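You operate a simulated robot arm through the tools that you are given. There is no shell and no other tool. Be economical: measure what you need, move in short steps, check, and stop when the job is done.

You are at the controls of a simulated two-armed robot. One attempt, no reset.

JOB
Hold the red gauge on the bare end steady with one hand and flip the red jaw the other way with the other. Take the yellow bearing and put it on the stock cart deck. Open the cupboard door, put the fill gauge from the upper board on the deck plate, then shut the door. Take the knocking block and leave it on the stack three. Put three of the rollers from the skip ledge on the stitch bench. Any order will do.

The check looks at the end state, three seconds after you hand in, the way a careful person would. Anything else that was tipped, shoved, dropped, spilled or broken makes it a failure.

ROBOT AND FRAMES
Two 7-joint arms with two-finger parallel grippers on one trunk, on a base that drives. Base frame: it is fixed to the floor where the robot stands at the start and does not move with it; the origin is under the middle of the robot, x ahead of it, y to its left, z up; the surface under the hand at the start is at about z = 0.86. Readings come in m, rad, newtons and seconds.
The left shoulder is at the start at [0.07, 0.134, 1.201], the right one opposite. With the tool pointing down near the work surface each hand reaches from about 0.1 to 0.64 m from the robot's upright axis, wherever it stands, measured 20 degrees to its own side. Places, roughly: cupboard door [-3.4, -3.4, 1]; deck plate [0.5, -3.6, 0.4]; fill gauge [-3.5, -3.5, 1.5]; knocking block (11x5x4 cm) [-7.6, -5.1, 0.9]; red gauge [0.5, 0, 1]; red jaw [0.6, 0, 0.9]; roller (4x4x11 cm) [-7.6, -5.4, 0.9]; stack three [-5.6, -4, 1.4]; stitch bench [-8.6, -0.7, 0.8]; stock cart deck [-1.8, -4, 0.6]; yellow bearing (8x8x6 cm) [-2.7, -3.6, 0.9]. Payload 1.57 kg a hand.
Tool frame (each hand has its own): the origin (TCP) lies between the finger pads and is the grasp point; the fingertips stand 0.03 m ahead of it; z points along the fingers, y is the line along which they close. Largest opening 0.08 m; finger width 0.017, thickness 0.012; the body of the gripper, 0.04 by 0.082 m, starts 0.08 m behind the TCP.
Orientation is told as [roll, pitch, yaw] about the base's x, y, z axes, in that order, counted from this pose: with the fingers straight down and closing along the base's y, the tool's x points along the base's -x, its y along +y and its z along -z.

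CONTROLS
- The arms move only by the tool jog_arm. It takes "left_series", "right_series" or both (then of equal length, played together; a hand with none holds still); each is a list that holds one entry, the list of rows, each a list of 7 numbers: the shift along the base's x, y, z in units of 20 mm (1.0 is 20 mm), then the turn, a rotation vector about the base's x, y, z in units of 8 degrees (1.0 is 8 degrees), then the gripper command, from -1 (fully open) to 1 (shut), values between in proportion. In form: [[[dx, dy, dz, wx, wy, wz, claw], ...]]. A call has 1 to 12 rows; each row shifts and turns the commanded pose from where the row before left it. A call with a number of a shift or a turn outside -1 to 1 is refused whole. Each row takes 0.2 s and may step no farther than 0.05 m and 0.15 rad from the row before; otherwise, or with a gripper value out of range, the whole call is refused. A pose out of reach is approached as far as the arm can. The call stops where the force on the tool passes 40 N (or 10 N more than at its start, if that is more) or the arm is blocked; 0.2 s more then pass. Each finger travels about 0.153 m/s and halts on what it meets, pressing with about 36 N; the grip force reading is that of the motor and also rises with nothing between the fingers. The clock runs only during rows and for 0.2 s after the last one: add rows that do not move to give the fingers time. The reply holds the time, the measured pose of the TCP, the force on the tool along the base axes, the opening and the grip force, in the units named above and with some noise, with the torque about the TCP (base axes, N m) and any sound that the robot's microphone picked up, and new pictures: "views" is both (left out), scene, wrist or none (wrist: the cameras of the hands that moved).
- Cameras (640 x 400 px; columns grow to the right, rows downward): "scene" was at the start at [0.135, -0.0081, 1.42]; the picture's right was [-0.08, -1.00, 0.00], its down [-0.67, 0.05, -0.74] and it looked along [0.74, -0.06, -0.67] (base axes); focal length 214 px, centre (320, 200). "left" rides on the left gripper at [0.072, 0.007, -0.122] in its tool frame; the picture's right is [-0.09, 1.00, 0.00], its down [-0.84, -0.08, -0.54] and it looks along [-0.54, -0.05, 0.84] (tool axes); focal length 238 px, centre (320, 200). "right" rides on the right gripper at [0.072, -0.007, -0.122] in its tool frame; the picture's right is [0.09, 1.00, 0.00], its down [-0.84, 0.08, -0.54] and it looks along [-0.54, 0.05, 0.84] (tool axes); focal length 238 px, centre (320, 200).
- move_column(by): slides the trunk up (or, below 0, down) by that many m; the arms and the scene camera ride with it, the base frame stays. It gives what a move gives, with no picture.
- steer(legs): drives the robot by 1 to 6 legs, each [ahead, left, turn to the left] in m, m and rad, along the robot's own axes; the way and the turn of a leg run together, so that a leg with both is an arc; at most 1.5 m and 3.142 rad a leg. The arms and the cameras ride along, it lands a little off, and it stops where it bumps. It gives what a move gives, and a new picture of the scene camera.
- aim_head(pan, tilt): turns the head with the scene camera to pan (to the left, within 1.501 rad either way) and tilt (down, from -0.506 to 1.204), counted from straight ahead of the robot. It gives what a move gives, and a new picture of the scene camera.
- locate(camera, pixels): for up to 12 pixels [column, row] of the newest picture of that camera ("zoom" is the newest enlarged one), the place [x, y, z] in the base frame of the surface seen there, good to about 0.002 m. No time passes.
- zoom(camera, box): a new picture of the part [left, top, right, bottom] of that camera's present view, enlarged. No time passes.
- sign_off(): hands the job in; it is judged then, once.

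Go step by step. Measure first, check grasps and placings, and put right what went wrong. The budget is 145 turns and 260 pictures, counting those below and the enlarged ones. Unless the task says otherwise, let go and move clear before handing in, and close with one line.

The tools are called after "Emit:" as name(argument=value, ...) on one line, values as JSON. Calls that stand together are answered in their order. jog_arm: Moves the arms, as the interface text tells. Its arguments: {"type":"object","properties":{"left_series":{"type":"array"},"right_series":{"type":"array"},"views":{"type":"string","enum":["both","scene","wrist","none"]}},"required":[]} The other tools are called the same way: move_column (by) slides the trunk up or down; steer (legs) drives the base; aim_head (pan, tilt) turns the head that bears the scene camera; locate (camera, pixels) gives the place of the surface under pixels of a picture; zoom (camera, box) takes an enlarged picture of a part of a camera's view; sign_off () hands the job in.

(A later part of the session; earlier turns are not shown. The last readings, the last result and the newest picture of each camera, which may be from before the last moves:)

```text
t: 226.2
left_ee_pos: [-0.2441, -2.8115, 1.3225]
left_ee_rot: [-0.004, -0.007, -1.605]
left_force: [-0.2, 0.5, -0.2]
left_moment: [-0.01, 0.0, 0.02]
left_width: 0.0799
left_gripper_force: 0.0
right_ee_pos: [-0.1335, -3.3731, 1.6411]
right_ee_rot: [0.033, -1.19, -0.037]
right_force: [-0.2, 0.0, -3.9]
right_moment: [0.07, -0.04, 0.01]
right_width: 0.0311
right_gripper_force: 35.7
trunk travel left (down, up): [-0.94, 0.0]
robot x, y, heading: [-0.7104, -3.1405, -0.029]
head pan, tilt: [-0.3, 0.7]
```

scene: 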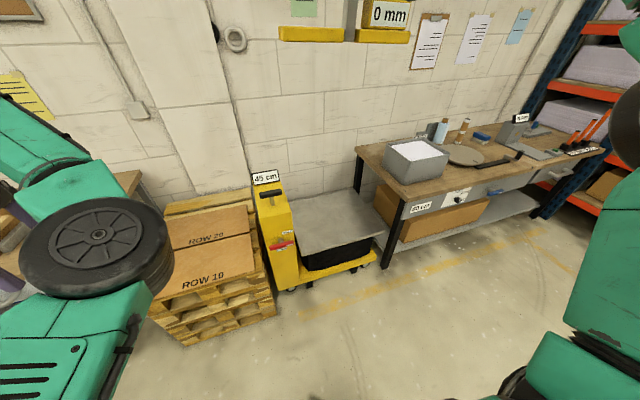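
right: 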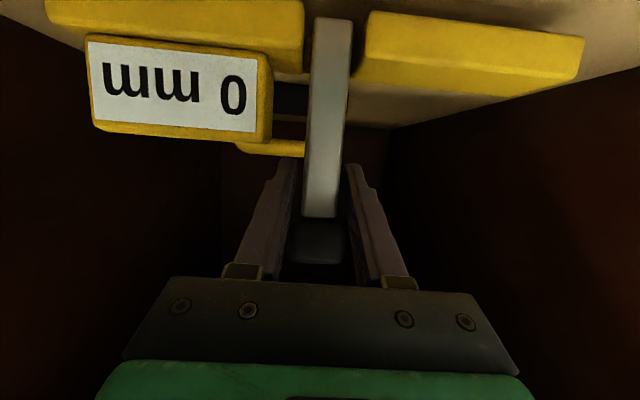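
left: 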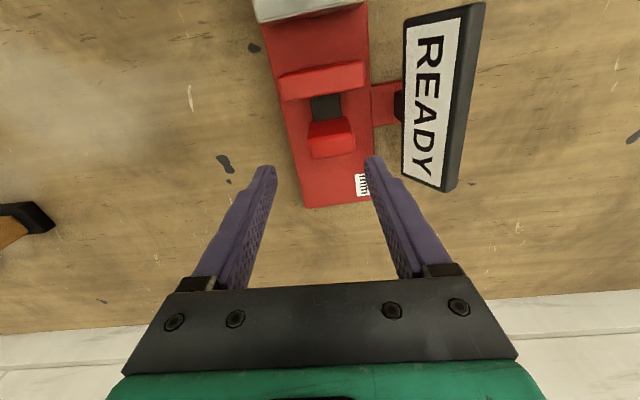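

Emit:
zoom(camera="scene", box=[240, 160, 420, 310])

Emit:
locate(camera="scene", pixels=[[340, 220], [300, 245], [372, 232], [298, 203], [352, 192], [280, 235], [272, 190], [335, 245], [320, 230], [360, 200], [375, 262], [300, 285]])

```text
2.67 times, centred on (330, 235) of scene
```

zoom: 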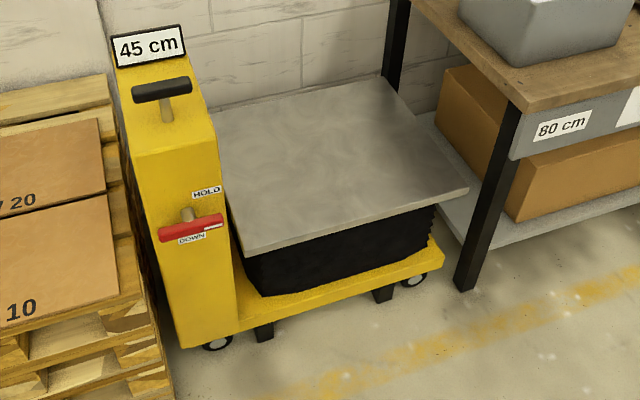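

```text
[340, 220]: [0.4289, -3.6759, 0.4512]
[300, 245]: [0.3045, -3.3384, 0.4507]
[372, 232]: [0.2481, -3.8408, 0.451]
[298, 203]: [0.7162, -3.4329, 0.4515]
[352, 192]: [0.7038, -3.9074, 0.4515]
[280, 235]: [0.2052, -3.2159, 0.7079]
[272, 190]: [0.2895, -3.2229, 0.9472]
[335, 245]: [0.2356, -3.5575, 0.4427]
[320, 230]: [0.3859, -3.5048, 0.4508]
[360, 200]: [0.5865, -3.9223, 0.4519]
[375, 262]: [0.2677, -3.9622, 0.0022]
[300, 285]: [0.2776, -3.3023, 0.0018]
```

The deck plate is at z 0.451, x 0.24-0.75, y -3.32 to -3.92, with the pump column on its left. I'll raise the left hand high so it clears the column when the trunk goes down.

Emit:
jog_arm(left_series=[[[-0.3, 0, 1, 0, 0, 0, -1], [-0.3, 0, 1, 0, 0, 0, -1], [-0.3, 0, 1, 0, 0, 0, -1], [-0.3, 0, 1, 0, 0, 0, -1], [-0.3, 0, 1, 0, 0, 0, -1], [-0.3, 0, 1, 0, 0, 0, -1], [-0.3, 0, 1, 0, 0, 0, -1], [-0.3, 0, 1, 0, 0, 0, -1], [-0.3, 0, 1, 0, 0, 0, -1], [-0.3, 0, 1, 0, 0, 0, -1], [-0.3, 0, 1, 0, 0, 0, -1], [-0.3, 0, 1, 0, 0, 0, -1]]], views="none")

Emit:
steer(legs=[[0.25, -0.4, 0.03]])

Emit:
aim_head(pan=0.25, tilt=0.6)

```text
t: 228.8
left_ee_pos: [-0.327, -2.8191, 1.5333]
left_ee_rot: [-0.002, -0.005, -1.602]
left_force: [0.4, -0.5, -0.5]
left_moment: [-0.01, 0.0, 0.0]
left_width: 0.08
left_gripper_force: 0.1
left hand out of reach, approached as far as the arm can: row 11, 12
right_ee_pos: [-0.1347, -3.3756, 1.6414]
right_ee_rot: [0.035, -1.19, -0.038]
right_force: [-0.9, -0.8, -4.0]
right_moment: [0.06, 0.02, 0.01]
right_width: 0.031
right_gripper_force: 35.7
trunk travel left (down, up): [-0.94, 0.0]
robot x, y, heading: [-0.7044, -3.1352, -0.037]
head pan, tilt: [-0.3, 0.7]
```

```text
t: 231.6
left_ee_pos: [-0.0897, -3.2001, 1.5322]
left_ee_rot: [-0.002, -0.01, -1.581]
left_force: [0.4, 0.7, 0.4]
left_moment: [-0.01, 0.01, -0.01]
left_width: 0.08
left_gripper_force: 0.1
right_ee_pos: [0.1133, -3.7512, 1.6422]
right_ee_rot: [0.027, -1.192, -0.011]
right_force: [-0.8, 0.2, -3.8]
right_moment: [0.07, 0.03, -0.04]
right_width: 0.031
right_gripper_force: 36.4
trunk travel left (down, up): [-0.94, 0.0]
robot x, y, heading: [-0.4674, -3.5272, -0.014]
head pan, tilt: [-0.3, 0.7]
```

scene: 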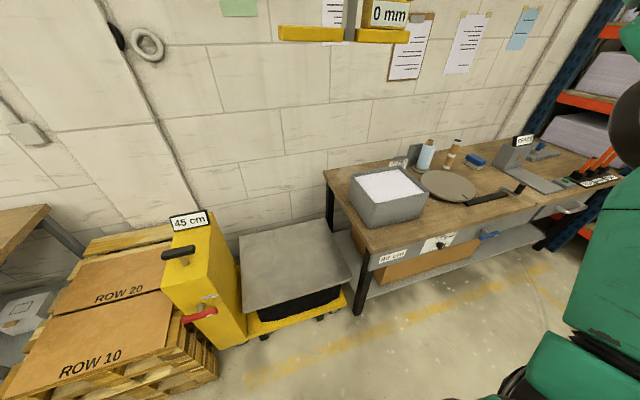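

```text
t: 232.6
left_ee_pos: [-0.0873, -3.2045, 1.5325]
left_ee_rot: [-0.003, -0.007, -1.581]
left_force: [-0.4, -0.2, -0.2]
left_moment: [-0.04, 0.01, -0.01]
left_width: 0.0801
left_gripper_force: 0.0
right_ee_pos: [0.1173, -3.7555, 1.6404]
right_ee_rot: [0.032, -1.191, -0.016]
right_force: [-0.1, 0.1, -3.5]
right_moment: [0.06, -0.01, -0.01]
right_width: 0.0308
right_gripper_force: 36.1
trunk travel left (down, up): [-0.94, 0.0]
robot x, y, heading: [-0.4619, -3.5322, -0.009]
head pan, tilt: [0.25, 0.6]
```

scene: 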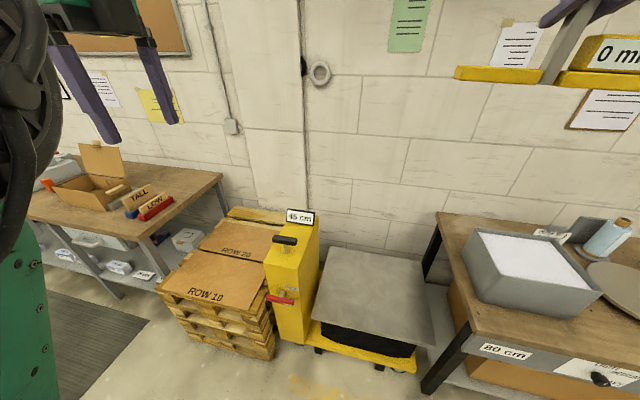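

Emit:
jog_arm(right_series=[[[0, 0, -1, 0, 0, 0, 1], [0, 0, -1, 0, 0, 0, 1], [0, 0, -1, 0, 0, 0, 1], [0, 0, -1, 0, 0, 0, 1], [0, 0, -1, 0, 0, 0, 1], [0, 0, -1, 0, 0, 0, 1], [0, 0, -1, 0, 0, 0, 1], [0, 0, -1, 0, 0, 0, 1], [0, 0, -1, 0, 0, 0, 1], [0, 0, -1, 0, 0, 0, 1], [0, 0, -1, 0, 0, 0, 1], [0, 0, -1, 0, 0, 0, 1]]], views="none")

Emit:
jog_arm(right_series=[[[0, 0, -1, 0, 0, 0, 1], [0, 0, -1, 0, 0, 0, 1], [0, 0, -1, 0, 0, 0, 1], [0, 0, -1, 0, 0, 0, 1], [0, 0, -1, 0, 0, 0, 1], [0, 0, -1, 0, 0, 0, 1], [0, 0, -1, 0, 0, 0, 1], [0, 0, -1, 0, 0, 0, 1], [0, 0, -1, 0, 0, 0, 1], [0, 0, -1, 0, 0, 0, 1], [0, 0, -1, 0, 0, 0, 1], [0, 0, -1, 0, 0, 0, 1]]], views="none")

Emit:
jog_arm(right_series=[[[0, 0, -1, 0, 0, 0, 1], [0, 0, -1, 0, 0, 0, 1], [0, 0, -1, 0, 0, 0, 1], [0, 0, -1, 0, 0, 0, 1], [0, 0, -1, 0, 0, 0, 1], [0, 0, -1, 0, 0, 0, 1], [0, 0, -1, 0, 0, 0, 1]]], views="wrist")

```text
t: 235.2
left_ee_pos: [-0.0863, -3.2025, 1.5332]
left_ee_rot: [-0.004, -0.007, -1.581]
left_force: [-0.6, 0.0, -0.1]
left_moment: [-0.01, 0.0, -0.01]
left_width: 0.0801
left_gripper_force: 0.1
right_ee_pos: [0.1159, -3.7524, 1.4005]
right_ee_rot: [0.032, -1.19, -0.016]
right_force: [1.1, 0.0, -3.5]
right_moment: [0.08, 0.0, 0.01]
right_width: 0.0309
right_gripper_force: 35.9
trunk travel left (down, up): [-0.94, 0.0]
robot x, y, heading: [-0.4654, -3.5292, -0.017]
head pan, tilt: [0.25, 0.6]
```

```text
t: 237.8
left_ee_pos: [-0.0857, -3.2045, 1.5339]
left_ee_rot: [-0.004, -0.006, -1.583]
left_force: [0.1, -0.8, 0.1]
left_moment: [0.0, -0.02, -0.02]
left_width: 0.0799
left_gripper_force: 0.1
right_ee_pos: [0.1171, -3.7539, 1.1795]
right_ee_rot: [0.028, -1.183, -0.013]
right_force: [-0.8, 0.7, -3.5]
right_moment: [0.04, -0.01, 0.0]
right_width: 0.0308
right_gripper_force: 35.7
right hand out of reach, approached as far as the arm can: row 12
trunk travel left (down, up): [-0.94, 0.0]
robot x, y, heading: [-0.4619, -3.5305, -0.012]
head pan, tilt: [0.25, 0.6]
```

```text
t: 239.4
left_ee_pos: [-0.0867, -3.2017, 1.5329]
left_ee_rot: [-0.002, -0.006, -1.581]
left_force: [-0.4, 0.4, 0.3]
left_moment: [0.0, 0.04, 0.03]
left_width: 0.0799
left_gripper_force: 0.1
right_ee_pos: [0.15, -3.7318, 1.1684]
right_ee_rot: [0.023, -1.178, -0.01]
right_force: [0.4, -0.2, -2.4]
right_moment: [0.08, 0.0, -0.02]
right_width: 0.031
right_gripper_force: 35.3
right hand out of reach, approached as far as the arm can: row 1, 2, 3, 4, 5, 6, 7
trunk travel left (down, up): [-0.94, 0.0]
robot x, y, heading: [-0.4618, -3.53, -0.016]
head pan, tilt: [0.25, 0.6]
```

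right: 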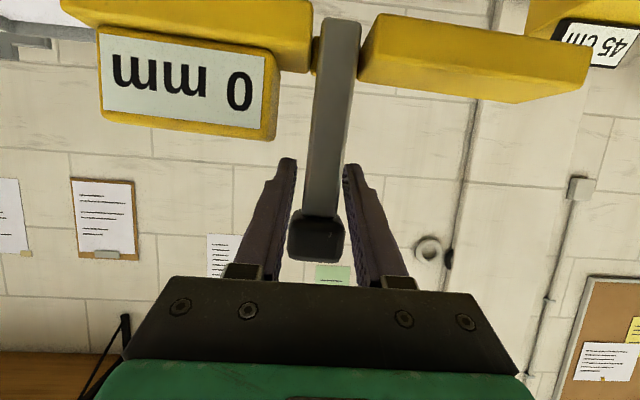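

Emit:
jog_arm(left_series=[[[-1, 0, 0, 0, 0, 0, -1], [-1, 0, 0, 0, 0, 0, -1], [-1, 0, 0, 0, 0, 0, -1], [-1, 0, 0, 0, 0, 0, -1], [-1, 0, 0, 0, 0, 0, -1], [-1, 0, 0, 0, 0, 0, -1], [-1, 0, 0, 0, 0, 0, -1], [-1, 0, 0, 0, 0, 0, -1]]], views="none")

Emit:
move_column(by=-0.5)

Emit:
aim_head(pan=0.1, tilt=0.6)

```text
t: 241.2
left_ee_pos: [-0.2352, -3.1771, 1.5304]
left_ee_rot: [-0.008, -0.016, -1.581]
left_force: [0.0, -0.4, -0.3]
left_moment: [0.0, -0.03, 0.01]
left_width: 0.0802
left_gripper_force: 0.0
left hand out of reach, approached as far as the arm can: row 6, 7, 8
right_ee_pos: [0.1476, -3.7332, 1.1682]
right_ee_rot: [0.026, -1.179, -0.012]
right_force: [-0.3, -0.1, -3.4]
right_moment: [0.11, -0.03, -0.02]
right_width: 0.0308
right_gripper_force: 36.2
trunk travel left (down, up): [-0.94, 0.0]
robot x, y, heading: [-0.4603, -3.5306, -0.013]
head pan, tilt: [0.25, 0.6]
```

```text
refused: -0.5 is not a number from -0.4 to 0.4
```

```text
t: 241.9
left_ee_pos: [-0.2342, -3.1779, 1.5322]
left_ee_rot: [-0.007, -0.012, -1.58]
left_force: [0.3, -0.2, -0.5]
left_moment: [-0.02, 0.01, 0.0]
left_width: 0.08
left_gripper_force: 0.0
right_ee_pos: [0.1497, -3.7331, 1.1685]
right_ee_rot: [0.026, -1.178, -0.013]
right_force: [0.4, 0.3, -2.7]
right_moment: [0.06, -0.02, 0.0]
right_width: 0.0309
right_gripper_force: 35.9
trunk travel left (down, up): [-0.94, 0.0]
robot x, y, heading: [-0.4635, -3.5285, -0.018]
head pan, tilt: [0.099, 0.6]
```

scene: 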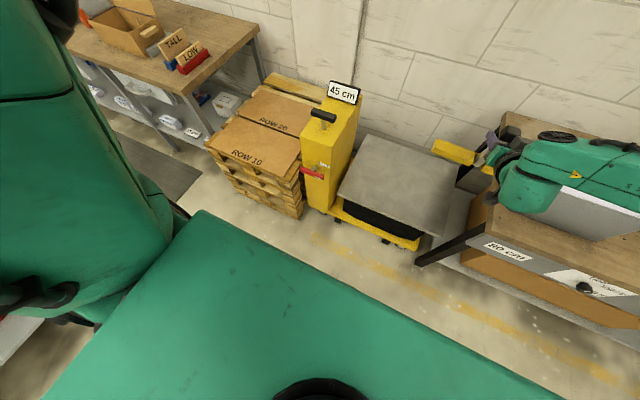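

Emit:
locate(camera="scene", pixels=[[480, 228], [420, 262], [540, 180], [620, 170], [605, 150], [350, 195], [440, 235], [500, 200], [345, 120], [322, 115], [240, 270], [300, 330]])

```text
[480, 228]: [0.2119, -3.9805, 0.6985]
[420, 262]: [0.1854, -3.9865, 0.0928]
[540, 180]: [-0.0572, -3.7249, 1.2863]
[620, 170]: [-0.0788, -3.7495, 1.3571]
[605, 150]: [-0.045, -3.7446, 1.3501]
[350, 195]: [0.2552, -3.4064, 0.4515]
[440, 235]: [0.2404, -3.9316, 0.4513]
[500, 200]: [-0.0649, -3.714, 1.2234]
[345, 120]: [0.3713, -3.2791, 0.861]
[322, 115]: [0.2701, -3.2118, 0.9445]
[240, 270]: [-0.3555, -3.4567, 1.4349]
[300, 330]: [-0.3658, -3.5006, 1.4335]
```

Emit:
move_column(by=-0.4)

Emit:
steer(legs=[[0, 0.07, 0.013], [0.26, 0, 0]])

Emit:
aim_head(pan=-0.2, tilt=0.6)

```text
t: 245.7
left_ee_pos: [-0.2354, -3.1774, 1.1312]
left_ee_rot: [-0.005, -0.008, -1.582]
left_force: [-0.9, -0.1, 0.2]
left_moment: [0.0, -0.02, -0.01]
left_width: 0.08
left_gripper_force: 0.1
right_ee_pos: [0.1491, -3.7333, 0.7675]
right_ee_rot: [0.026, -1.178, -0.012]
right_force: [-0.9, -0.2, -3.0]
right_moment: [0.08, -0.02, 0.04]
right_width: 0.031
right_gripper_force: 36.2
trunk travel left (down, up): [-0.54, 0.4]
robot x, y, heading: [-0.4612, -3.5302, -0.011]
head pan, tilt: [0.099, 0.6]
```

```text
t: 248.2
left_ee_pos: [0.0174, -3.1026, 1.131]
left_ee_rot: [-0.005, -0.008, -1.559]
left_force: [0.3, -0.4, 0.3]
left_moment: [0.02, 0.03, 0.0]
left_width: 0.0799
left_gripper_force: 0.1
right_ee_pos: [0.4124, -3.6489, 0.767]
right_ee_rot: [0.025, -1.178, 0.009]
right_force: [0.0, -0.2, -3.9]
right_moment: [0.11, 0.0, 0.01]
right_width: 0.0309
right_gripper_force: 36.0
trunk travel left (down, up): [-0.54, 0.4]
robot x, y, heading: [-0.2016, -3.4558, 0.014]
head pan, tilt: [0.099, 0.6]
```

scene: 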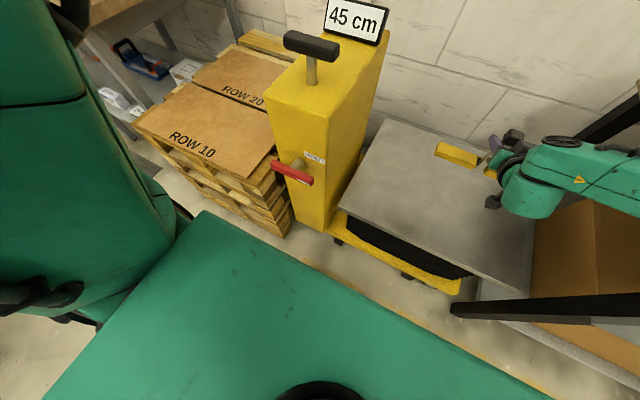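

```text
t: 249.0
left_ee_pos: [0.0185, -3.1011, 1.1299]
left_ee_rot: [-0.008, -0.012, -1.56]
left_force: [-0.3, 0.5, -0.2]
left_moment: [0.04, -0.03, -0.02]
left_width: 0.0799
left_gripper_force: 0.0
right_ee_pos: [0.4126, -3.6491, 0.7669]
right_ee_rot: [0.026, -1.179, 0.008]
right_force: [-0.3, -1.2, -2.9]
right_moment: [0.06, 0.0, 0.03]
right_width: 0.0311
right_gripper_force: 36.4
trunk travel left (down, up): [-0.54, 0.4]
robot x, y, heading: [-0.2032, -3.4573, 0.006]
head pan, tilt: [-0.201, 0.6]
```

scene: 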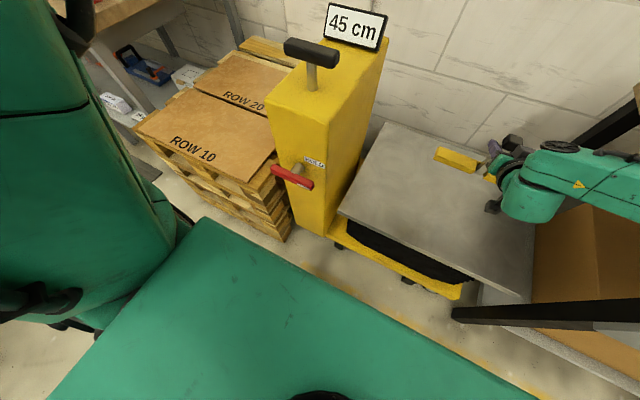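

Emit:
locate(camera="scene", pixels=[[560, 170], [600, 180], [635, 190], [635, 160], [500, 230], [455, 155], [530, 295], [360, 180]])

Emit:
jog_arm(right_series=[[[0, 0, 0, 0, 0, 0, 1]]], views="wrist")

```text
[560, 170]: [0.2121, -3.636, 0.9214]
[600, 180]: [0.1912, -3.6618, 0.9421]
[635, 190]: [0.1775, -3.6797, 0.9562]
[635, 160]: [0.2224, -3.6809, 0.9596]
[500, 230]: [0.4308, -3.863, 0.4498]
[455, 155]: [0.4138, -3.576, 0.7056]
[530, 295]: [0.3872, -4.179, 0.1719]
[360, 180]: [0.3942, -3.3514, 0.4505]
```

```text
t: 249.4
left_ee_pos: [0.0174, -3.1015, 1.1308]
left_ee_rot: [-0.009, -0.013, -1.56]
left_force: [0.4, -0.5, -0.5]
left_moment: [0.0, 0.03, -0.01]
left_width: 0.0799
left_gripper_force: 0.0
right_ee_pos: [0.4127, -3.6495, 0.7675]
right_ee_rot: [0.026, -1.179, 0.006]
right_force: [0.1, 0.8, -3.6]
right_moment: [0.07, -0.01, -0.01]
right_width: 0.0309
right_gripper_force: 36.2
trunk travel left (down, up): [-0.54, 0.4]
robot x, y, heading: [-0.2033, -3.4602, 0.006]
head pan, tilt: [-0.201, 0.6]
```

right: 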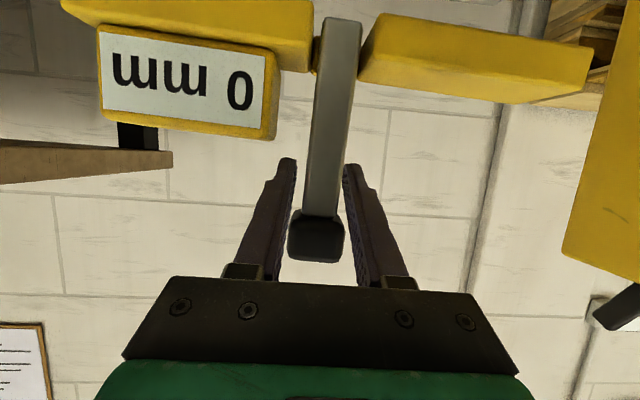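

Emit:
move_column(by=-0.21)

Emit:
jog_arm(right_series=[[[0, 0, -0.3, 0, 0, 0, 1], [0, 0, 0, 0, 0, 0, 1]]], views="both")

```text
t: 251.7
left_ee_pos: [0.018, -3.1018, 0.9212]
left_ee_rot: [-0.008, -0.012, -1.56]
left_force: [-0.3, -1.4, -0.5]
left_moment: [0.01, -0.01, 0.0]
left_width: 0.0798
left_gripper_force: 0.0
right_ee_pos: [0.4117, -3.6482, 0.5597]
right_ee_rot: [0.027, -1.179, 0.009]
right_force: [0.0, -0.1, -3.6]
right_moment: [0.08, 0.01, 0.0]
right_width: 0.031
right_gripper_force: 36.0
trunk travel left (down, up): [-0.33, 0.61]
robot x, y, heading: [-0.2042, -3.4602, 0.015]
head pan, tilt: [-0.201, 0.6]
```

```text
t: 252.3
left_ee_pos: [0.017, -3.1015, 0.9208]
left_ee_rot: [-0.007, -0.013, -1.56]
left_force: [0.0, 0.6, 0.2]
left_moment: [0.02, -0.01, 0.01]
left_width: 0.0802
left_gripper_force: 0.0
right_ee_pos: [0.4127, -3.6491, 0.554]
right_ee_rot: [0.024, -1.171, 0.007]
right_force: [-0.1, 0.6, -3.7]
right_moment: [0.08, -0.01, 0.0]
right_width: 0.0308
right_gripper_force: 36.0
trunk travel left (down, up): [-0.33, 0.61]
robot x, y, heading: [-0.2016, -3.4605, 0.004]
head pan, tilt: [-0.201, 0.6]
```

scene: 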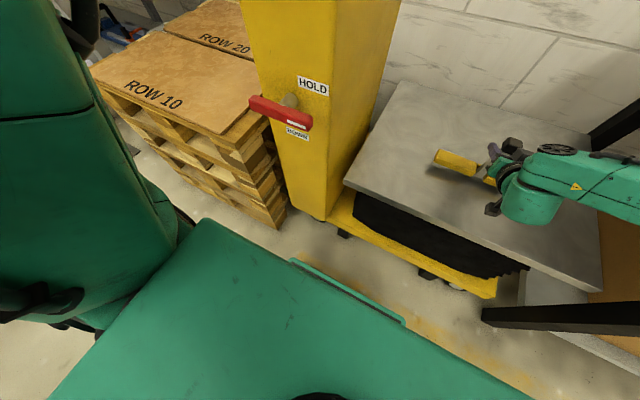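
right: 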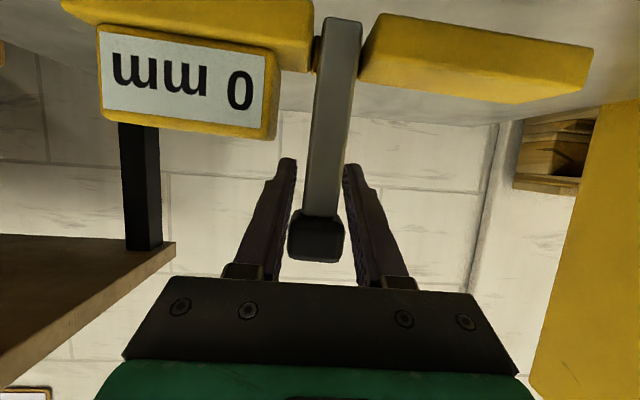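

Emit:
move_column(by=-0.011)

Emit:
move_column(by=-0.004)

```text
t: 252.8
left_ee_pos: [0.0174, -3.102, 0.9099]
left_ee_rot: [-0.009, -0.012, -1.559]
left_force: [-0.4, -0.4, 0.2]
left_moment: [0.02, 0.0, 0.02]
left_width: 0.0801
left_gripper_force: 0.0
right_ee_pos: [0.413, -3.6487, 0.5427]
right_ee_rot: [0.024, -1.172, 0.01]
right_force: [-0.5, 0.1, -2.1]
right_moment: [-0.06, -0.04, 0.0]
right_width: 0.0309
right_gripper_force: 36.1
trunk travel left (down, up): [-0.319, 0.621]
robot x, y, heading: [-0.202, -3.4565, 0.009]
head pan, tilt: [-0.201, 0.6]
```

```text
t: 253.4
left_ee_pos: [0.0171, -3.1015, 0.9069]
left_ee_rot: [-0.008, -0.011, -1.561]
left_force: [0.4, 1.0, 0.0]
left_moment: [0.01, 0.03, 0.0]
left_width: 0.0802
left_gripper_force: 0.1
right_ee_pos: [0.4123, -3.648, 0.5388]
right_ee_rot: [0.022, -1.172, 0.009]
right_force: [0.6, 0.8, -0.5]
right_moment: [-0.2, -0.12, 0.04]
right_width: 0.0309
right_gripper_force: 36.1
trunk travel left (down, up): [-0.315, 0.625]
robot x, y, heading: [-0.2013, -3.4545, 0.009]
head pan, tilt: [-0.201, 0.6]
```

The deck is taking the weight. I'll go 2 mm more, then open and back away.

Emit:
move_column(by=-0.002)

Emit:
jog_arm(right_series=[[[0, 0, 0, 0, 0, 0, 0.1], [0, 0, 0, 0, 0, 0, -0.5], [0, 0, 0, 0, 0, 0, -0.5]]], views="wrist")

Emit:
steer(legs=[[-0.25, 0, 0]])

```text
t: 253.9
left_ee_pos: [0.0176, -3.1017, 0.9045]
left_ee_rot: [-0.009, -0.011, -1.56]
left_force: [0.4, 0.4, 0.2]
left_moment: [-0.01, 0.0, 0.02]
left_width: 0.08
left_gripper_force: 0.0
right_ee_pos: [0.4126, -3.6486, 0.5364]
right_ee_rot: [0.023, -1.172, 0.007]
right_force: [0.6, 1.3, -0.3]
right_moment: [-0.21, -0.12, 0.07]
right_width: 0.0311
right_gripper_force: 35.5
trunk travel left (down, up): [-0.313, 0.627]
robot x, y, heading: [-0.2031, -3.461, 0.009]
head pan, tilt: [-0.201, 0.6]
```

```text
t: 254.7
left_ee_pos: [0.017, -3.1011, 0.9036]
left_ee_rot: [-0.008, -0.012, -1.562]
left_force: [-0.2, -0.1, -0.9]
left_moment: [0.01, 0.02, -0.02]
left_width: 0.08
left_gripper_force: 0.1
right_ee_pos: [0.4112, -3.6487, 0.537]
right_ee_rot: [0.024, -1.171, 0.009]
right_force: [-0.3, -0.6, -0.3]
right_moment: [0.02, -0.01, -0.02]
right_width: 0.0596
right_gripper_force: 0.1
trunk travel left (down, up): [-0.313, 0.627]
robot x, y, heading: [-0.2016, -3.4585, 0.003]
head pan, tilt: [-0.201, 0.6]
```

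right: 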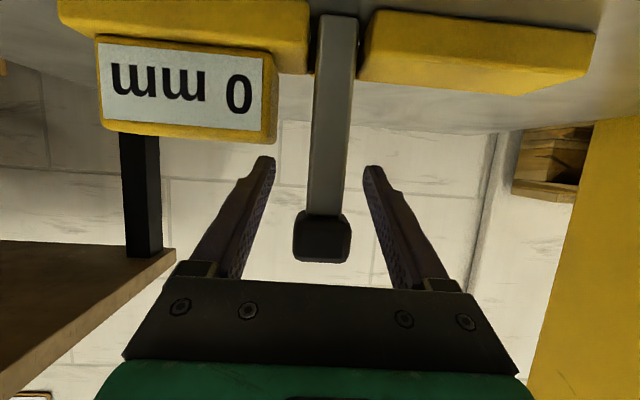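

```text
t: 256.5
left_ee_pos: [-0.2336, -3.1037, 0.9039]
left_ee_rot: [-0.008, -0.013, -1.562]
left_force: [-0.1, -0.8, 0.1]
left_moment: [-0.03, 0.02, 0.0]
left_width: 0.0799
left_gripper_force: 0.1
right_ee_pos: [0.1616, -3.6527, 0.5373]
right_ee_rot: [0.022, -1.171, 0.008]
right_force: [-0.1, 0.3, 1.1]
right_moment: [-0.01, 0.03, -0.01]
right_width: 0.0602
right_gripper_force: 0.0
trunk travel left (down, up): [-0.313, 0.627]
robot x, y, heading: [-0.4531, -3.4604, 0.005]
head pan, tilt: [-0.201, 0.6]
```

scene: 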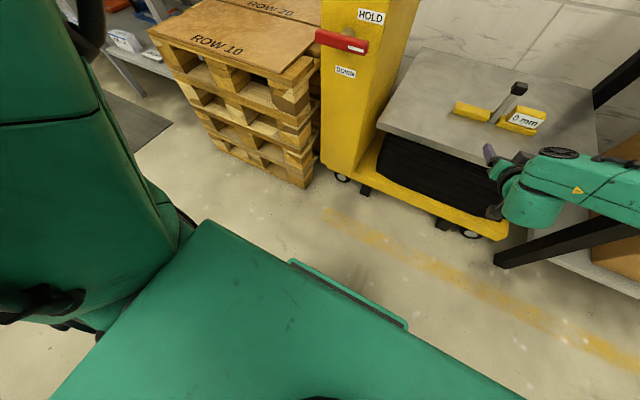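

The gauge stands upright on the plate, label intact. I'll raise the trunk, draw the right hand in, and drive back towards the cupboard.

Emit:
move_column(by=0.36)

Emit:
jog_arm(right_series=[[[-1, -0.4, 0.3, 0, 0, 0, 0.5], [-1, -0.4, 0.3, 0, 0, 0, 1], [-1, -0.4, 0.3, 0, 0, 0, 1], [-1, -0.4, 0.3, 0, 0, 0, 1], [-1, -0.4, 0.3, 0, 0, 0, 1], [-1, -0.4, 0.3, 0, 0, 0, 1], [-1, -0.4, 0, 0, 0, 0, 1], [-1, -0.4, 0, 0, 0, 0, 1], [-1, -0.4, 0, 0, 0, 0, 1]]], left_series=[[[0, 0, -1, 0, 0, 0, -1], [0, 0, -1, 0, 0, 0, -1], [0, 0, -1, 0, 0, 0, -1], [0, 0, -1, 0, 0, 0, -1], [0, 0, -1, 0, 0, 0, -1], [0, 0, -1, 0, 0, 0, -1], [0, 0, -1, 0, 0, 0, -1], [0, 0, -1, 0, 0, 0, -1], [0, 0, -1, 0, 0, 0, -1]]], views="scene")

```text
t: 260.0
left_ee_pos: [-0.2315, -3.103, 1.2629]
left_ee_rot: [-0.011, -0.015, -1.563]
left_force: [0.3, 0.3, 1.2]
left_moment: [-0.03, -0.03, -0.05]
left_width: 0.0801
left_gripper_force: 0.1
right_ee_pos: [0.1611, -3.6516, 0.8969]
right_ee_rot: [0.024, -1.17, 0.006]
right_force: [0.2, -0.3, 0.9]
right_moment: [0.01, -0.01, -0.01]
right_width: 0.0598
right_gripper_force: 0.0
trunk travel left (down, up): [-0.673, 0.267]
robot x, y, heading: [-0.4534, -3.461, 0.011]
head pan, tilt: [-0.201, 0.6]
```

```text
t: 262.0
left_ee_pos: [-0.221, -3.073, 1.0929]
left_ee_rot: [-0.01, -0.02, -1.56]
left_force: [-0.2, 0.0, -0.3]
left_moment: [-0.02, 0.0, -0.01]
left_width: 0.08
left_gripper_force: 0.0
left hand out of reach, approached as far as the arm can: row 1, 2, 3, 4, 5, 7
right_ee_pos: [-0.0183, -3.7219, 0.932]
right_ee_rot: [0.023, -1.174, 0.008]
right_force: [0.0, 0.4, 0.6]
right_moment: [0.01, 0.0, 0.03]
right_width: 0.0
right_gripper_force: 21.2
trunk travel left (down, up): [-0.673, 0.267]
robot x, y, heading: [-0.4515, -3.464, 0.006]
head pan, tilt: [-0.201, 0.6]
```

scene: 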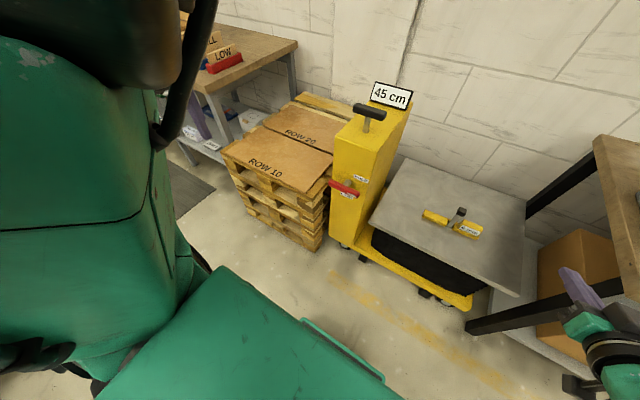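

Emit:
move_column(by=0.1)

Emit:
steer(legs=[[0, 0.55, 0], [-1.4, 0.1, 0], [-1.4, 0.33, 0], [0, 0, -1.57]])

Emit:
aim_head(pan=-0.5, tilt=0.4)

```text
t: 263.4
left_ee_pos: [-0.2203, -3.073, 1.1933]
left_ee_rot: [-0.01, -0.017, -1.56]
left_force: [-0.3, -0.6, -0.3]
left_moment: [0.0, 0.02, 0.03]
left_width: 0.0801
left_gripper_force: 0.0
right_ee_pos: [-0.0179, -3.7224, 1.0331]
right_ee_rot: [0.022, -1.171, 0.006]
right_force: [-0.5, 0.7, 0.3]
right_moment: [0.05, -0.01, -0.03]
right_width: 0.0
right_gripper_force: 21.2
trunk travel left (down, up): [-0.773, 0.167]
robot x, y, heading: [-0.4531, -3.4593, 0.004]
head pan, tilt: [-0.201, 0.6]
```

```text
t: 283.7
left_ee_pos: [-2.876, -2.7443, 1.1928]
left_ee_rot: [-0.011, -0.014, -3.124]
left_force: [0.3, 0.1, 0.3]
left_moment: [-0.01, -0.02, 0.02]
left_width: 0.0801
left_gripper_force: 0.1
right_ee_pos: [-3.5231, -2.9518, 1.0323]
right_ee_rot: [0.022, -1.171, -1.558]
right_force: [-0.7, -0.3, 0.7]
right_moment: [-0.02, 0.0, 0.01]
right_width: 0.0004
right_gripper_force: 21.8
trunk travel left (down, up): [-0.773, 0.167]
robot x, y, heading: [-3.2626, -2.5153, -1.556]
head pan, tilt: [-0.201, 0.6]
```

scene: 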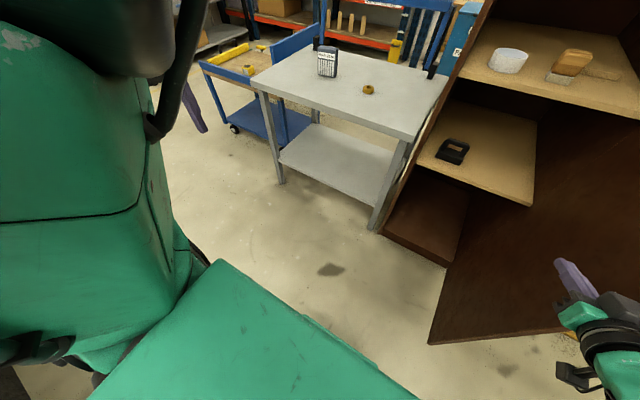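

```text
t: 284.5
left_ee_pos: [-2.8758, -2.7456, 1.1922]
left_ee_rot: [-0.012, -0.017, -3.127]
left_force: [0.3, 0.0, -0.1]
left_moment: [0.02, -0.01, -0.02]
left_width: 0.0799
left_gripper_force: 0.1
right_ee_pos: [-3.5225, -2.952, 1.0331]
right_ee_rot: [0.024, -1.172, -1.557]
right_force: [-1.1, 0.1, 0.2]
right_moment: [0.0, -0.01, 0.01]
right_width: 0.0
right_gripper_force: 21.7
trunk travel left (down, up): [-0.773, 0.167]
robot x, y, heading: [-3.2658, -2.5157, -1.555]
head pan, tilt: [-0.499, 0.4]
```

scene: 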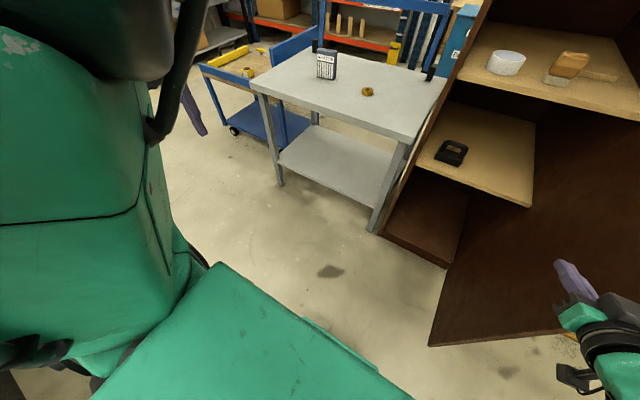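

The head camera isn't following its commands, and the left arm is folded up against it. I'll move the left hand outward and forward to free it.

Emit:
jog_arm(left_series=[[[0.5, -1, 0, 0, 0, 0, -1], [0.5, -1, 0, 0, 0, 0, -1], [0.5, -1, 0, 0, 0, 0, -1], [0.5, -1, 0, 0, 0, 0, -1], [0.5, -1, 0, 0, 0, 0, -1], [0.5, -1, 0, 0, 0, 0, -1], [0.5, -1, 0, 0, 0, 0, -1], [0.5, -1, 0, 0, 0, 0, -1], [0.5, -1, -0.5, 0, 0, 0, -1], [0.5, -1, -0.5, 0, 0, 0, -1], [0, 0, -0.5, 0, 0, 0, -1], [0, 0, -0.5, 0, 0, 0, -1]]], views="none")

Emit:
aim_head(pan=-0.3, tilt=0.5)

```text
t: 287.1
left_ee_pos: [-2.775, -2.9439, 1.1541]
left_ee_rot: [-0.011, -0.014, -3.127]
left_force: [-0.2, -0.7, -0.4]
left_moment: [-0.04, 0.0, 0.03]
left_width: 0.0802
left_gripper_force: 0.0
right_ee_pos: [-3.522, -2.9522, 1.0321]
right_ee_rot: [0.022, -1.17, -1.557]
right_force: [0.5, 0.1, -0.5]
right_moment: [-0.01, 0.05, -0.01]
right_width: 0.0
right_gripper_force: 21.5
trunk travel left (down, up): [-0.773, 0.167]
robot x, y, heading: [-3.2627, -2.5107, -1.557]
head pan, tilt: [-0.499, 0.4]
```

```text
t: 287.8
left_ee_pos: [-2.7767, -2.9438, 1.155]
left_ee_rot: [-0.01, -0.014, -3.124]
left_force: [0.2, -0.3, 0.0]
left_moment: [-0.02, 0.01, -0.03]
left_width: 0.0799
left_gripper_force: 0.0
right_ee_pos: [-3.5227, -2.9524, 1.0336]
right_ee_rot: [0.023, -1.17, -1.557]
right_force: [-0.9, -1.0, 0.1]
right_moment: [0.0, -0.01, 0.02]
right_width: 0.0
right_gripper_force: 21.5
trunk travel left (down, up): [-0.773, 0.167]
robot x, y, heading: [-3.2667, -2.5171, -1.555]
head pan, tilt: [-0.3, 0.499]
```

scene: 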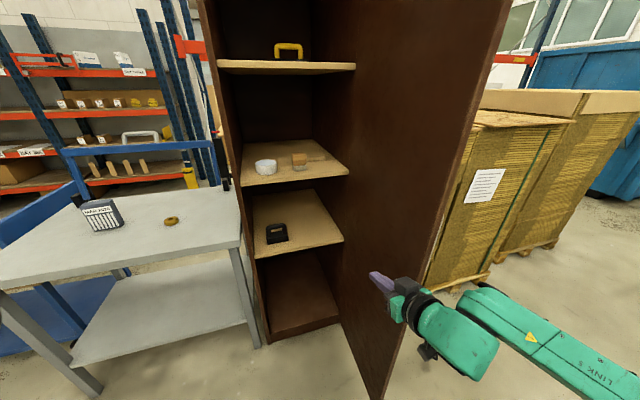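

Emit:
steer(legs=[[-0.1, 0, 0], [0, -0.36, 0], [0.2, 0, 0]])

```text
t: 292.1
left_ee_pos: [-3.133, -3.045, 1.1556]
left_ee_rot: [-0.008, -0.015, -3.125]
left_force: [-1.0, 0.5, 0.2]
left_moment: [0.0, 0.01, 0.02]
left_width: 0.08
left_gripper_force: 0.0
right_ee_pos: [-3.8809, -3.0536, 1.0336]
right_ee_rot: [0.024, -1.173, -1.554]
right_force: [-0.4, -0.2, 0.6]
right_moment: [0.01, 0.0, -0.01]
right_width: 0.0
right_gripper_force: 21.2
trunk travel left (down, up): [-0.773, 0.167]
robot x, y, heading: [-3.6246, -2.6198, -1.561]
head pan, tilt: [-0.3, 0.499]
```

scene: 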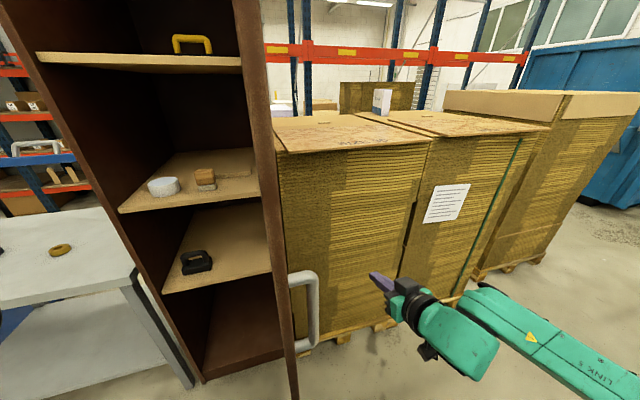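

The hand is outside the door. I'll slide left to push the door closed part way.

Emit:
steer(legs=[[0, 0.25, 0], [0, 0.22, 0]])

```text
t: 295.2
left_ee_pos: [-2.6634, -3.0432, 1.1551]
left_ee_rot: [-0.011, -0.012, -3.131]
left_force: [-0.6, 0.5, 0.0]
left_moment: [0.06, -0.01, -0.02]
left_width: 0.0799
left_gripper_force: 0.0
right_ee_pos: [-3.4092, -3.048, 1.0314]
right_ee_rot: [0.028, -1.17, -1.566]
right_force: [-0.2, 0.7, 0.3]
right_moment: [-0.01, 0.0, -0.03]
right_width: 0.0002
right_gripper_force: 21.1
trunk travel left (down, up): [-0.773, 0.167]
robot x, y, heading: [-3.1482, -2.6132, -1.561]
head pan, tilt: [-0.3, 0.499]
```

scene: 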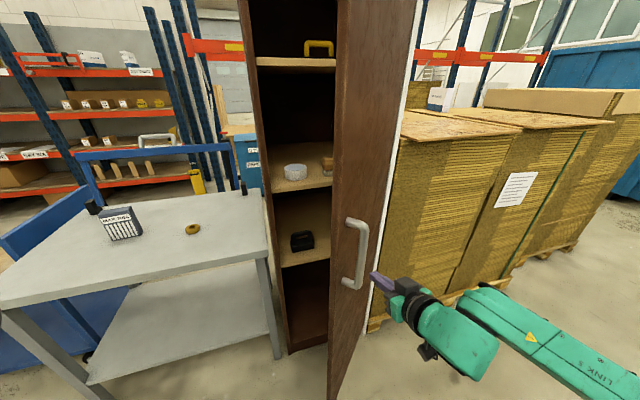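

Emit:
steer(legs=[[0.05, 0.08, 0], [0.23, 0, 0]])

```text
t: 297.0
left_ee_pos: [-2.5805, -3.147, 1.1579]
left_ee_rot: [-0.006, -0.012, -3.13]
left_force: [-0.6, 0.0, -0.8]
left_moment: [0.02, 0.0, -0.02]
left_width: 0.0796
left_gripper_force: 0.0
right_ee_pos: [-3.3132, -3.1502, 1.033]
right_ee_rot: [0.064, -1.167, -1.571]
right_force: [6.9, 8.2, 6.4]
right_moment: [-0.19, 0.13, -0.22]
right_width: 0.0001
right_gripper_force: 21.9
trunk travel left (down, up): [-0.773, 0.167]
robot x, y, heading: [-3.0665, -2.7191, -1.562]
head pan, tilt: [-0.3, 0.499]
stopped in leg 2: the force on the tool passed its limit at 57 N (the readings are from after the stop); the commanded pose is now the measured one
```

scene: 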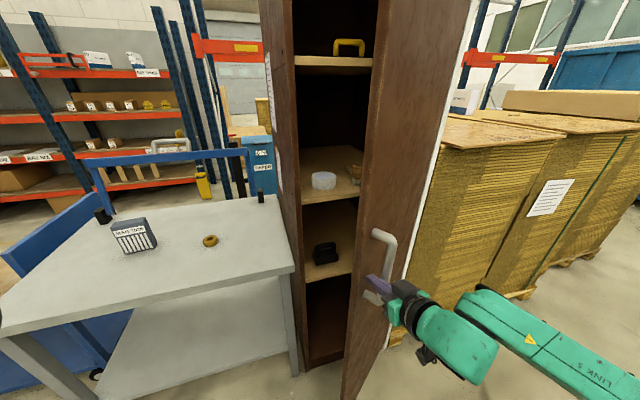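

The fingertip ran in behind the handle bar. I'll back out, shift right towards the hinge side and push on the plain door face.

Emit:
steer(legs=[[-0.12, 0, 0], [0, -0.1, 0]])

Emit:
locate(camera="scene", pixels=[[400, 100], [360, 100], [360, 350], [375, 200], [400, 200], [385, 260]])

```text
t: 299.0
left_ee_pos: [-2.6794, -3.0349, 1.1534]
left_ee_rot: [-0.009, -0.014, -3.13]
left_force: [-0.8, -1.1, -0.8]
left_moment: [-0.03, -0.01, -0.04]
left_width: 0.08
left_gripper_force: 0.2
right_ee_pos: [-3.4155, -3.0356, 1.031]
right_ee_rot: [0.057, -1.162, -1.572]
right_force: [0.3, 0.3, 0.5]
right_moment: [0.01, 0.03, -0.02]
right_width: 0.0002
right_gripper_force: 21.4
trunk travel left (down, up): [-0.773, 0.167]
robot x, y, heading: [-3.1675, -2.6064, -1.562]
head pan, tilt: [-0.3, 0.499]
```

scene: 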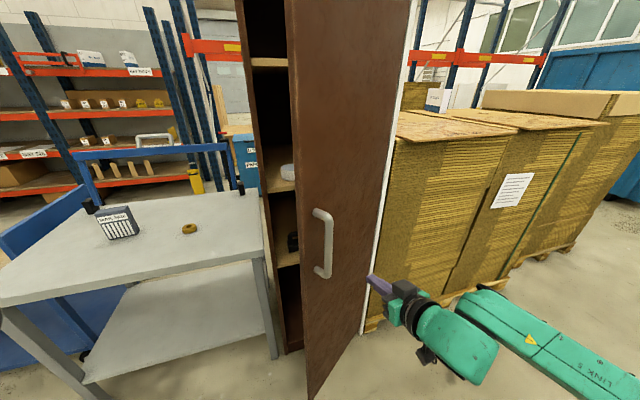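

```text
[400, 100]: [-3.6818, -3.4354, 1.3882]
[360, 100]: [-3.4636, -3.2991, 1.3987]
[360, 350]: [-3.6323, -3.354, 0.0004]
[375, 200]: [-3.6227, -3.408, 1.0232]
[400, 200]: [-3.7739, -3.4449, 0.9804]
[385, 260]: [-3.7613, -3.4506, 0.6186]
```

The door is at about 31 degrees. I'll drive forward to push its face.

Emit:
steer(legs=[[0.31, 0, 0]])

Emit:
jog_arm(right_series=[[[0, -0.5, 0, 0, 0, 0, 1], [0, -0.5, 0, 0, 0, 0, 1], [0, -0.5, 0, 0, 0, 0, 1], [0, -0.5, 0, 0, 0, 0, 1], [0, -0.5, 0, 0, 0, 0, 1], [0, -0.5, 0, 0, 0, 0, 1], [0, -0.5, 0, 0, 0, 0, 1], [0, -0.5, 0, 0, 0, 0, 1]]], views="scene")

```text
t: 301.1
left_ee_pos: [-2.6787, -3.3472, 1.1546]
left_ee_rot: [-0.01, -0.012, -3.13]
left_force: [0.2, -0.4, -0.5]
left_moment: [-0.06, 0.03, -0.04]
left_width: 0.0799
left_gripper_force: 0.1
right_ee_pos: [-3.4152, -3.3457, 1.0304]
right_ee_rot: [0.059, -1.162, -1.573]
right_force: [-0.4, 0.1, 0.1]
right_moment: [0.02, -0.04, 0.01]
right_width: 0.0
right_gripper_force: 21.2
trunk travel left (down, up): [-0.773, 0.167]
robot x, y, heading: [-3.1632, -2.9152, -1.56]
head pan, tilt: [-0.3, 0.499]
```

scene: 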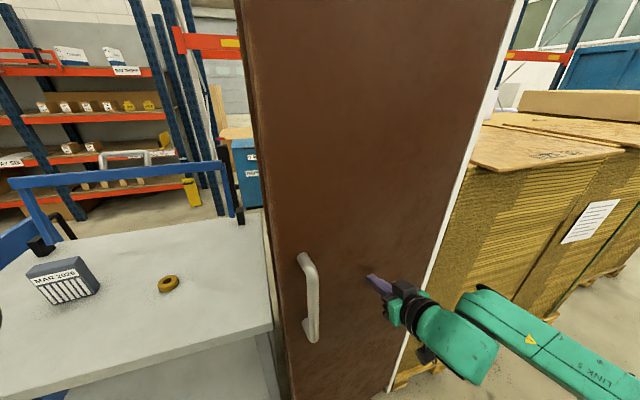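

```text
t: 302.7
left_ee_pos: [-2.6804, -3.3371, 1.1599]
left_ee_rot: [-0.001, -0.011, -3.136]
left_force: [0.6, 0.1, 1.0]
left_moment: [0.02, -0.01, -0.01]
left_width: 0.0801
left_gripper_force: 0.0
right_ee_pos: [-3.4142, -3.4028, 1.0296]
right_ee_rot: [0.07, -1.153, -1.583]
right_force: [-7.0, 32.4, 10.9]
right_moment: [-0.2, 0.1, -0.3]
right_width: 0.0002
right_gripper_force: 21.6
trunk travel left (down, up): [-0.773, 0.167]
robot x, y, heading: [-3.1647, -2.9129, -1.569]
head pan, tilt: [-0.3, 0.499]
stopped in row 8 (right hand): the force on the tool passed its limit at 46 N (the readings are from after the stop); the commanded pose is now the measured one
```

scene: 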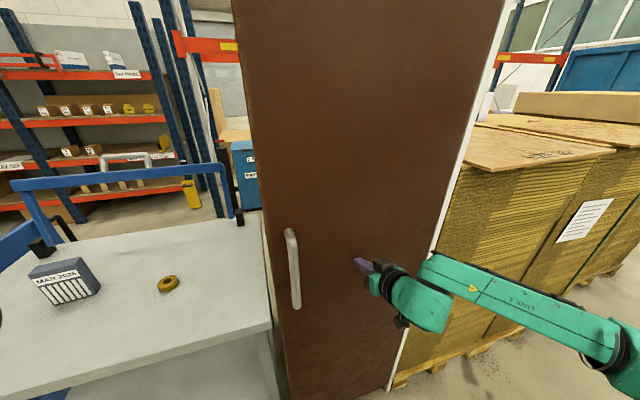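

Emit:
locate(camera="scene", pixels=[[265, 100], [300, 150], [400, 150], [470, 100], [255, 250]])

Emit:
jog_arm(right_series=[[[0, 1, 0, 0, 0, 0, 1], [0, 1, 0, 0, 0, 0, 1], [0, 1, 0, 0, 0, 0, 1]]], views="none")

Emit:
steer(legs=[[-0.4, 0, 0], [0, 0, -1.57]])

```text
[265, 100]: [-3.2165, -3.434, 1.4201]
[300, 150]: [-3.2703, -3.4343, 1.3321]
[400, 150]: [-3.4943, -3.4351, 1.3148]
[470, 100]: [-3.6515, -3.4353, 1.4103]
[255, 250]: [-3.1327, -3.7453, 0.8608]
```

```text
t: 303.5
left_ee_pos: [-2.678, -3.3466, 1.1559]
left_ee_rot: [-0.01, -0.011, -3.13]
left_force: [-0.2, 0.7, -0.3]
left_moment: [0.01, 0.0, 0.01]
left_width: 0.08
left_gripper_force: 0.0
right_ee_pos: [-3.4125, -3.3544, 1.0251]
right_ee_rot: [0.064, -1.146, -1.576]
right_force: [0.6, 0.3, -0.5]
right_moment: [0.01, -0.02, 0.03]
right_width: 0.0
right_gripper_force: 21.3
trunk travel left (down, up): [-0.773, 0.167]
robot x, y, heading: [-3.1641, -2.9134, -1.564]
head pan, tilt: [-0.3, 0.499]
```

```text
t: 309.9
left_ee_pos: [-3.6089, -2.9903, 1.1546]
left_ee_rot: [-0.011, -0.011, 1.56]
left_force: [-0.6, 0.0, -0.5]
left_moment: [0.0, 0.0, -0.02]
left_width: 0.0801
left_gripper_force: 0.0
right_ee_pos: [-3.6009, -2.2555, 1.0232]
right_ee_rot: [0.067, -1.144, 3.112]
right_force: [-0.3, 0.5, -0.1]
right_moment: [-0.02, -0.01, 0.02]
right_width: 0.0
right_gripper_force: 20.9
trunk travel left (down, up): [-0.773, 0.167]
robot x, y, heading: [-3.1655, -2.5154, 3.126]
head pan, tilt: [-0.3, 0.499]
```

scene: 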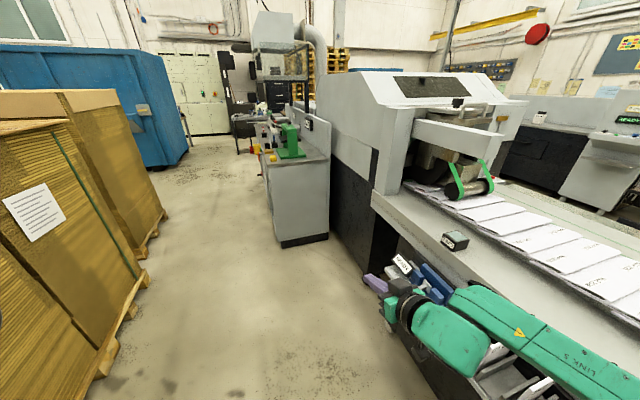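

The door is shut (y -3.434 across its face). I'll slide away from the conveyor and look ahead.

Emit:
steer(legs=[[0, 0.35, 0]])

Emit:
aim_head(pan=0.35, tilt=0.25)

Emit:
locate(camera="scene", pixels=[[150, 100], [250, 80], [370, 60], [300, 150], [400, 100], [340, 200], [200, 200], [60, 250], [420, 150], [450, 120], [380, 120], [480, 160]])

```text
t: 312.2
left_ee_pos: [-3.6137, -3.3318, 1.1549]
left_ee_rot: [-0.015, -0.022, 1.561]
left_force: [-0.5, 0.0, -0.7]
left_moment: [0.0, -0.03, 0.0]
left_width: 0.0801
left_gripper_force: 0.2
right_ee_pos: [-3.6043, -2.6019, 1.0245]
right_ee_rot: [0.065, -1.145, 3.111]
right_force: [0.1, 0.2, 0.8]
right_moment: [0.02, 0.0, 0.02]
right_width: 0.0
right_gripper_force: 21.1
trunk travel left (down, up): [-0.773, 0.167]
robot x, y, heading: [-3.1719, -2.8577, 3.127]
head pan, tilt: [-0.3, 0.499]
stopped in leg 1: the force on the tool passed its limit at 61 N (the readings are from after the stop); the commanded pose is now the measured one
```

scene: 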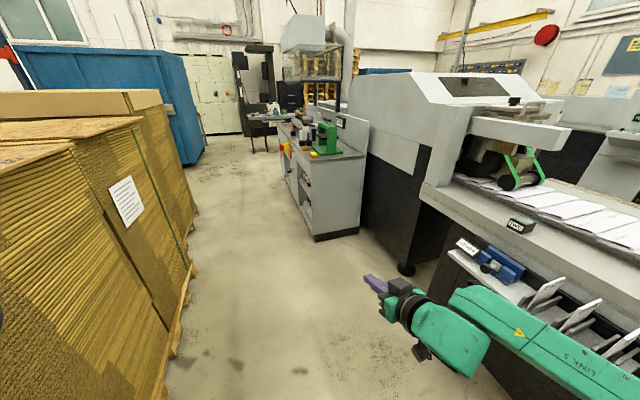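

```text
t: 313.2
left_ee_pos: [-3.6145, -3.3304, 1.1544]
left_ee_rot: [-0.015, -0.02, 1.563]
left_force: [-0.9, 0.7, 0.5]
left_moment: [0.01, 0.0, -0.01]
left_width: 0.0798
left_gripper_force: 0.1
right_ee_pos: [-3.6042, -2.6001, 1.0245]
right_ee_rot: [0.066, -1.145, 3.11]
right_force: [1.0, 0.0, 0.2]
right_moment: [0.0, -0.04, 0.01]
right_width: 0.0001
right_gripper_force: 21.3
trunk travel left (down, up): [-0.773, 0.167]
robot x, y, heading: [-3.1725, -2.8549, 3.127]
head pan, tilt: [0.351, 0.25]
```

scene: 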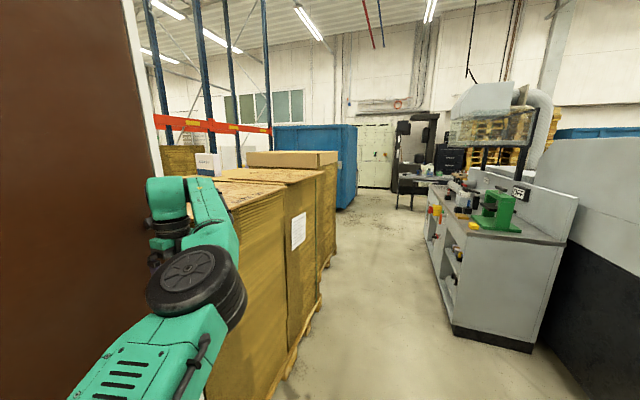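

```text
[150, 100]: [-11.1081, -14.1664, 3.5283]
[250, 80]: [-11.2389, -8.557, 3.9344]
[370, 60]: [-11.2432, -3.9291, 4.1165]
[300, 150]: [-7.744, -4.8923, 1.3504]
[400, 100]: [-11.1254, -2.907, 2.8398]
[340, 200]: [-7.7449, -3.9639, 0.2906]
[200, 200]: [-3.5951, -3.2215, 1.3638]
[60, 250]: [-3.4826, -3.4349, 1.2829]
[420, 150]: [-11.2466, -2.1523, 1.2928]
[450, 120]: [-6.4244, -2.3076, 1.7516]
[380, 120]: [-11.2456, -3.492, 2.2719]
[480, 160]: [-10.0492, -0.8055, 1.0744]
```

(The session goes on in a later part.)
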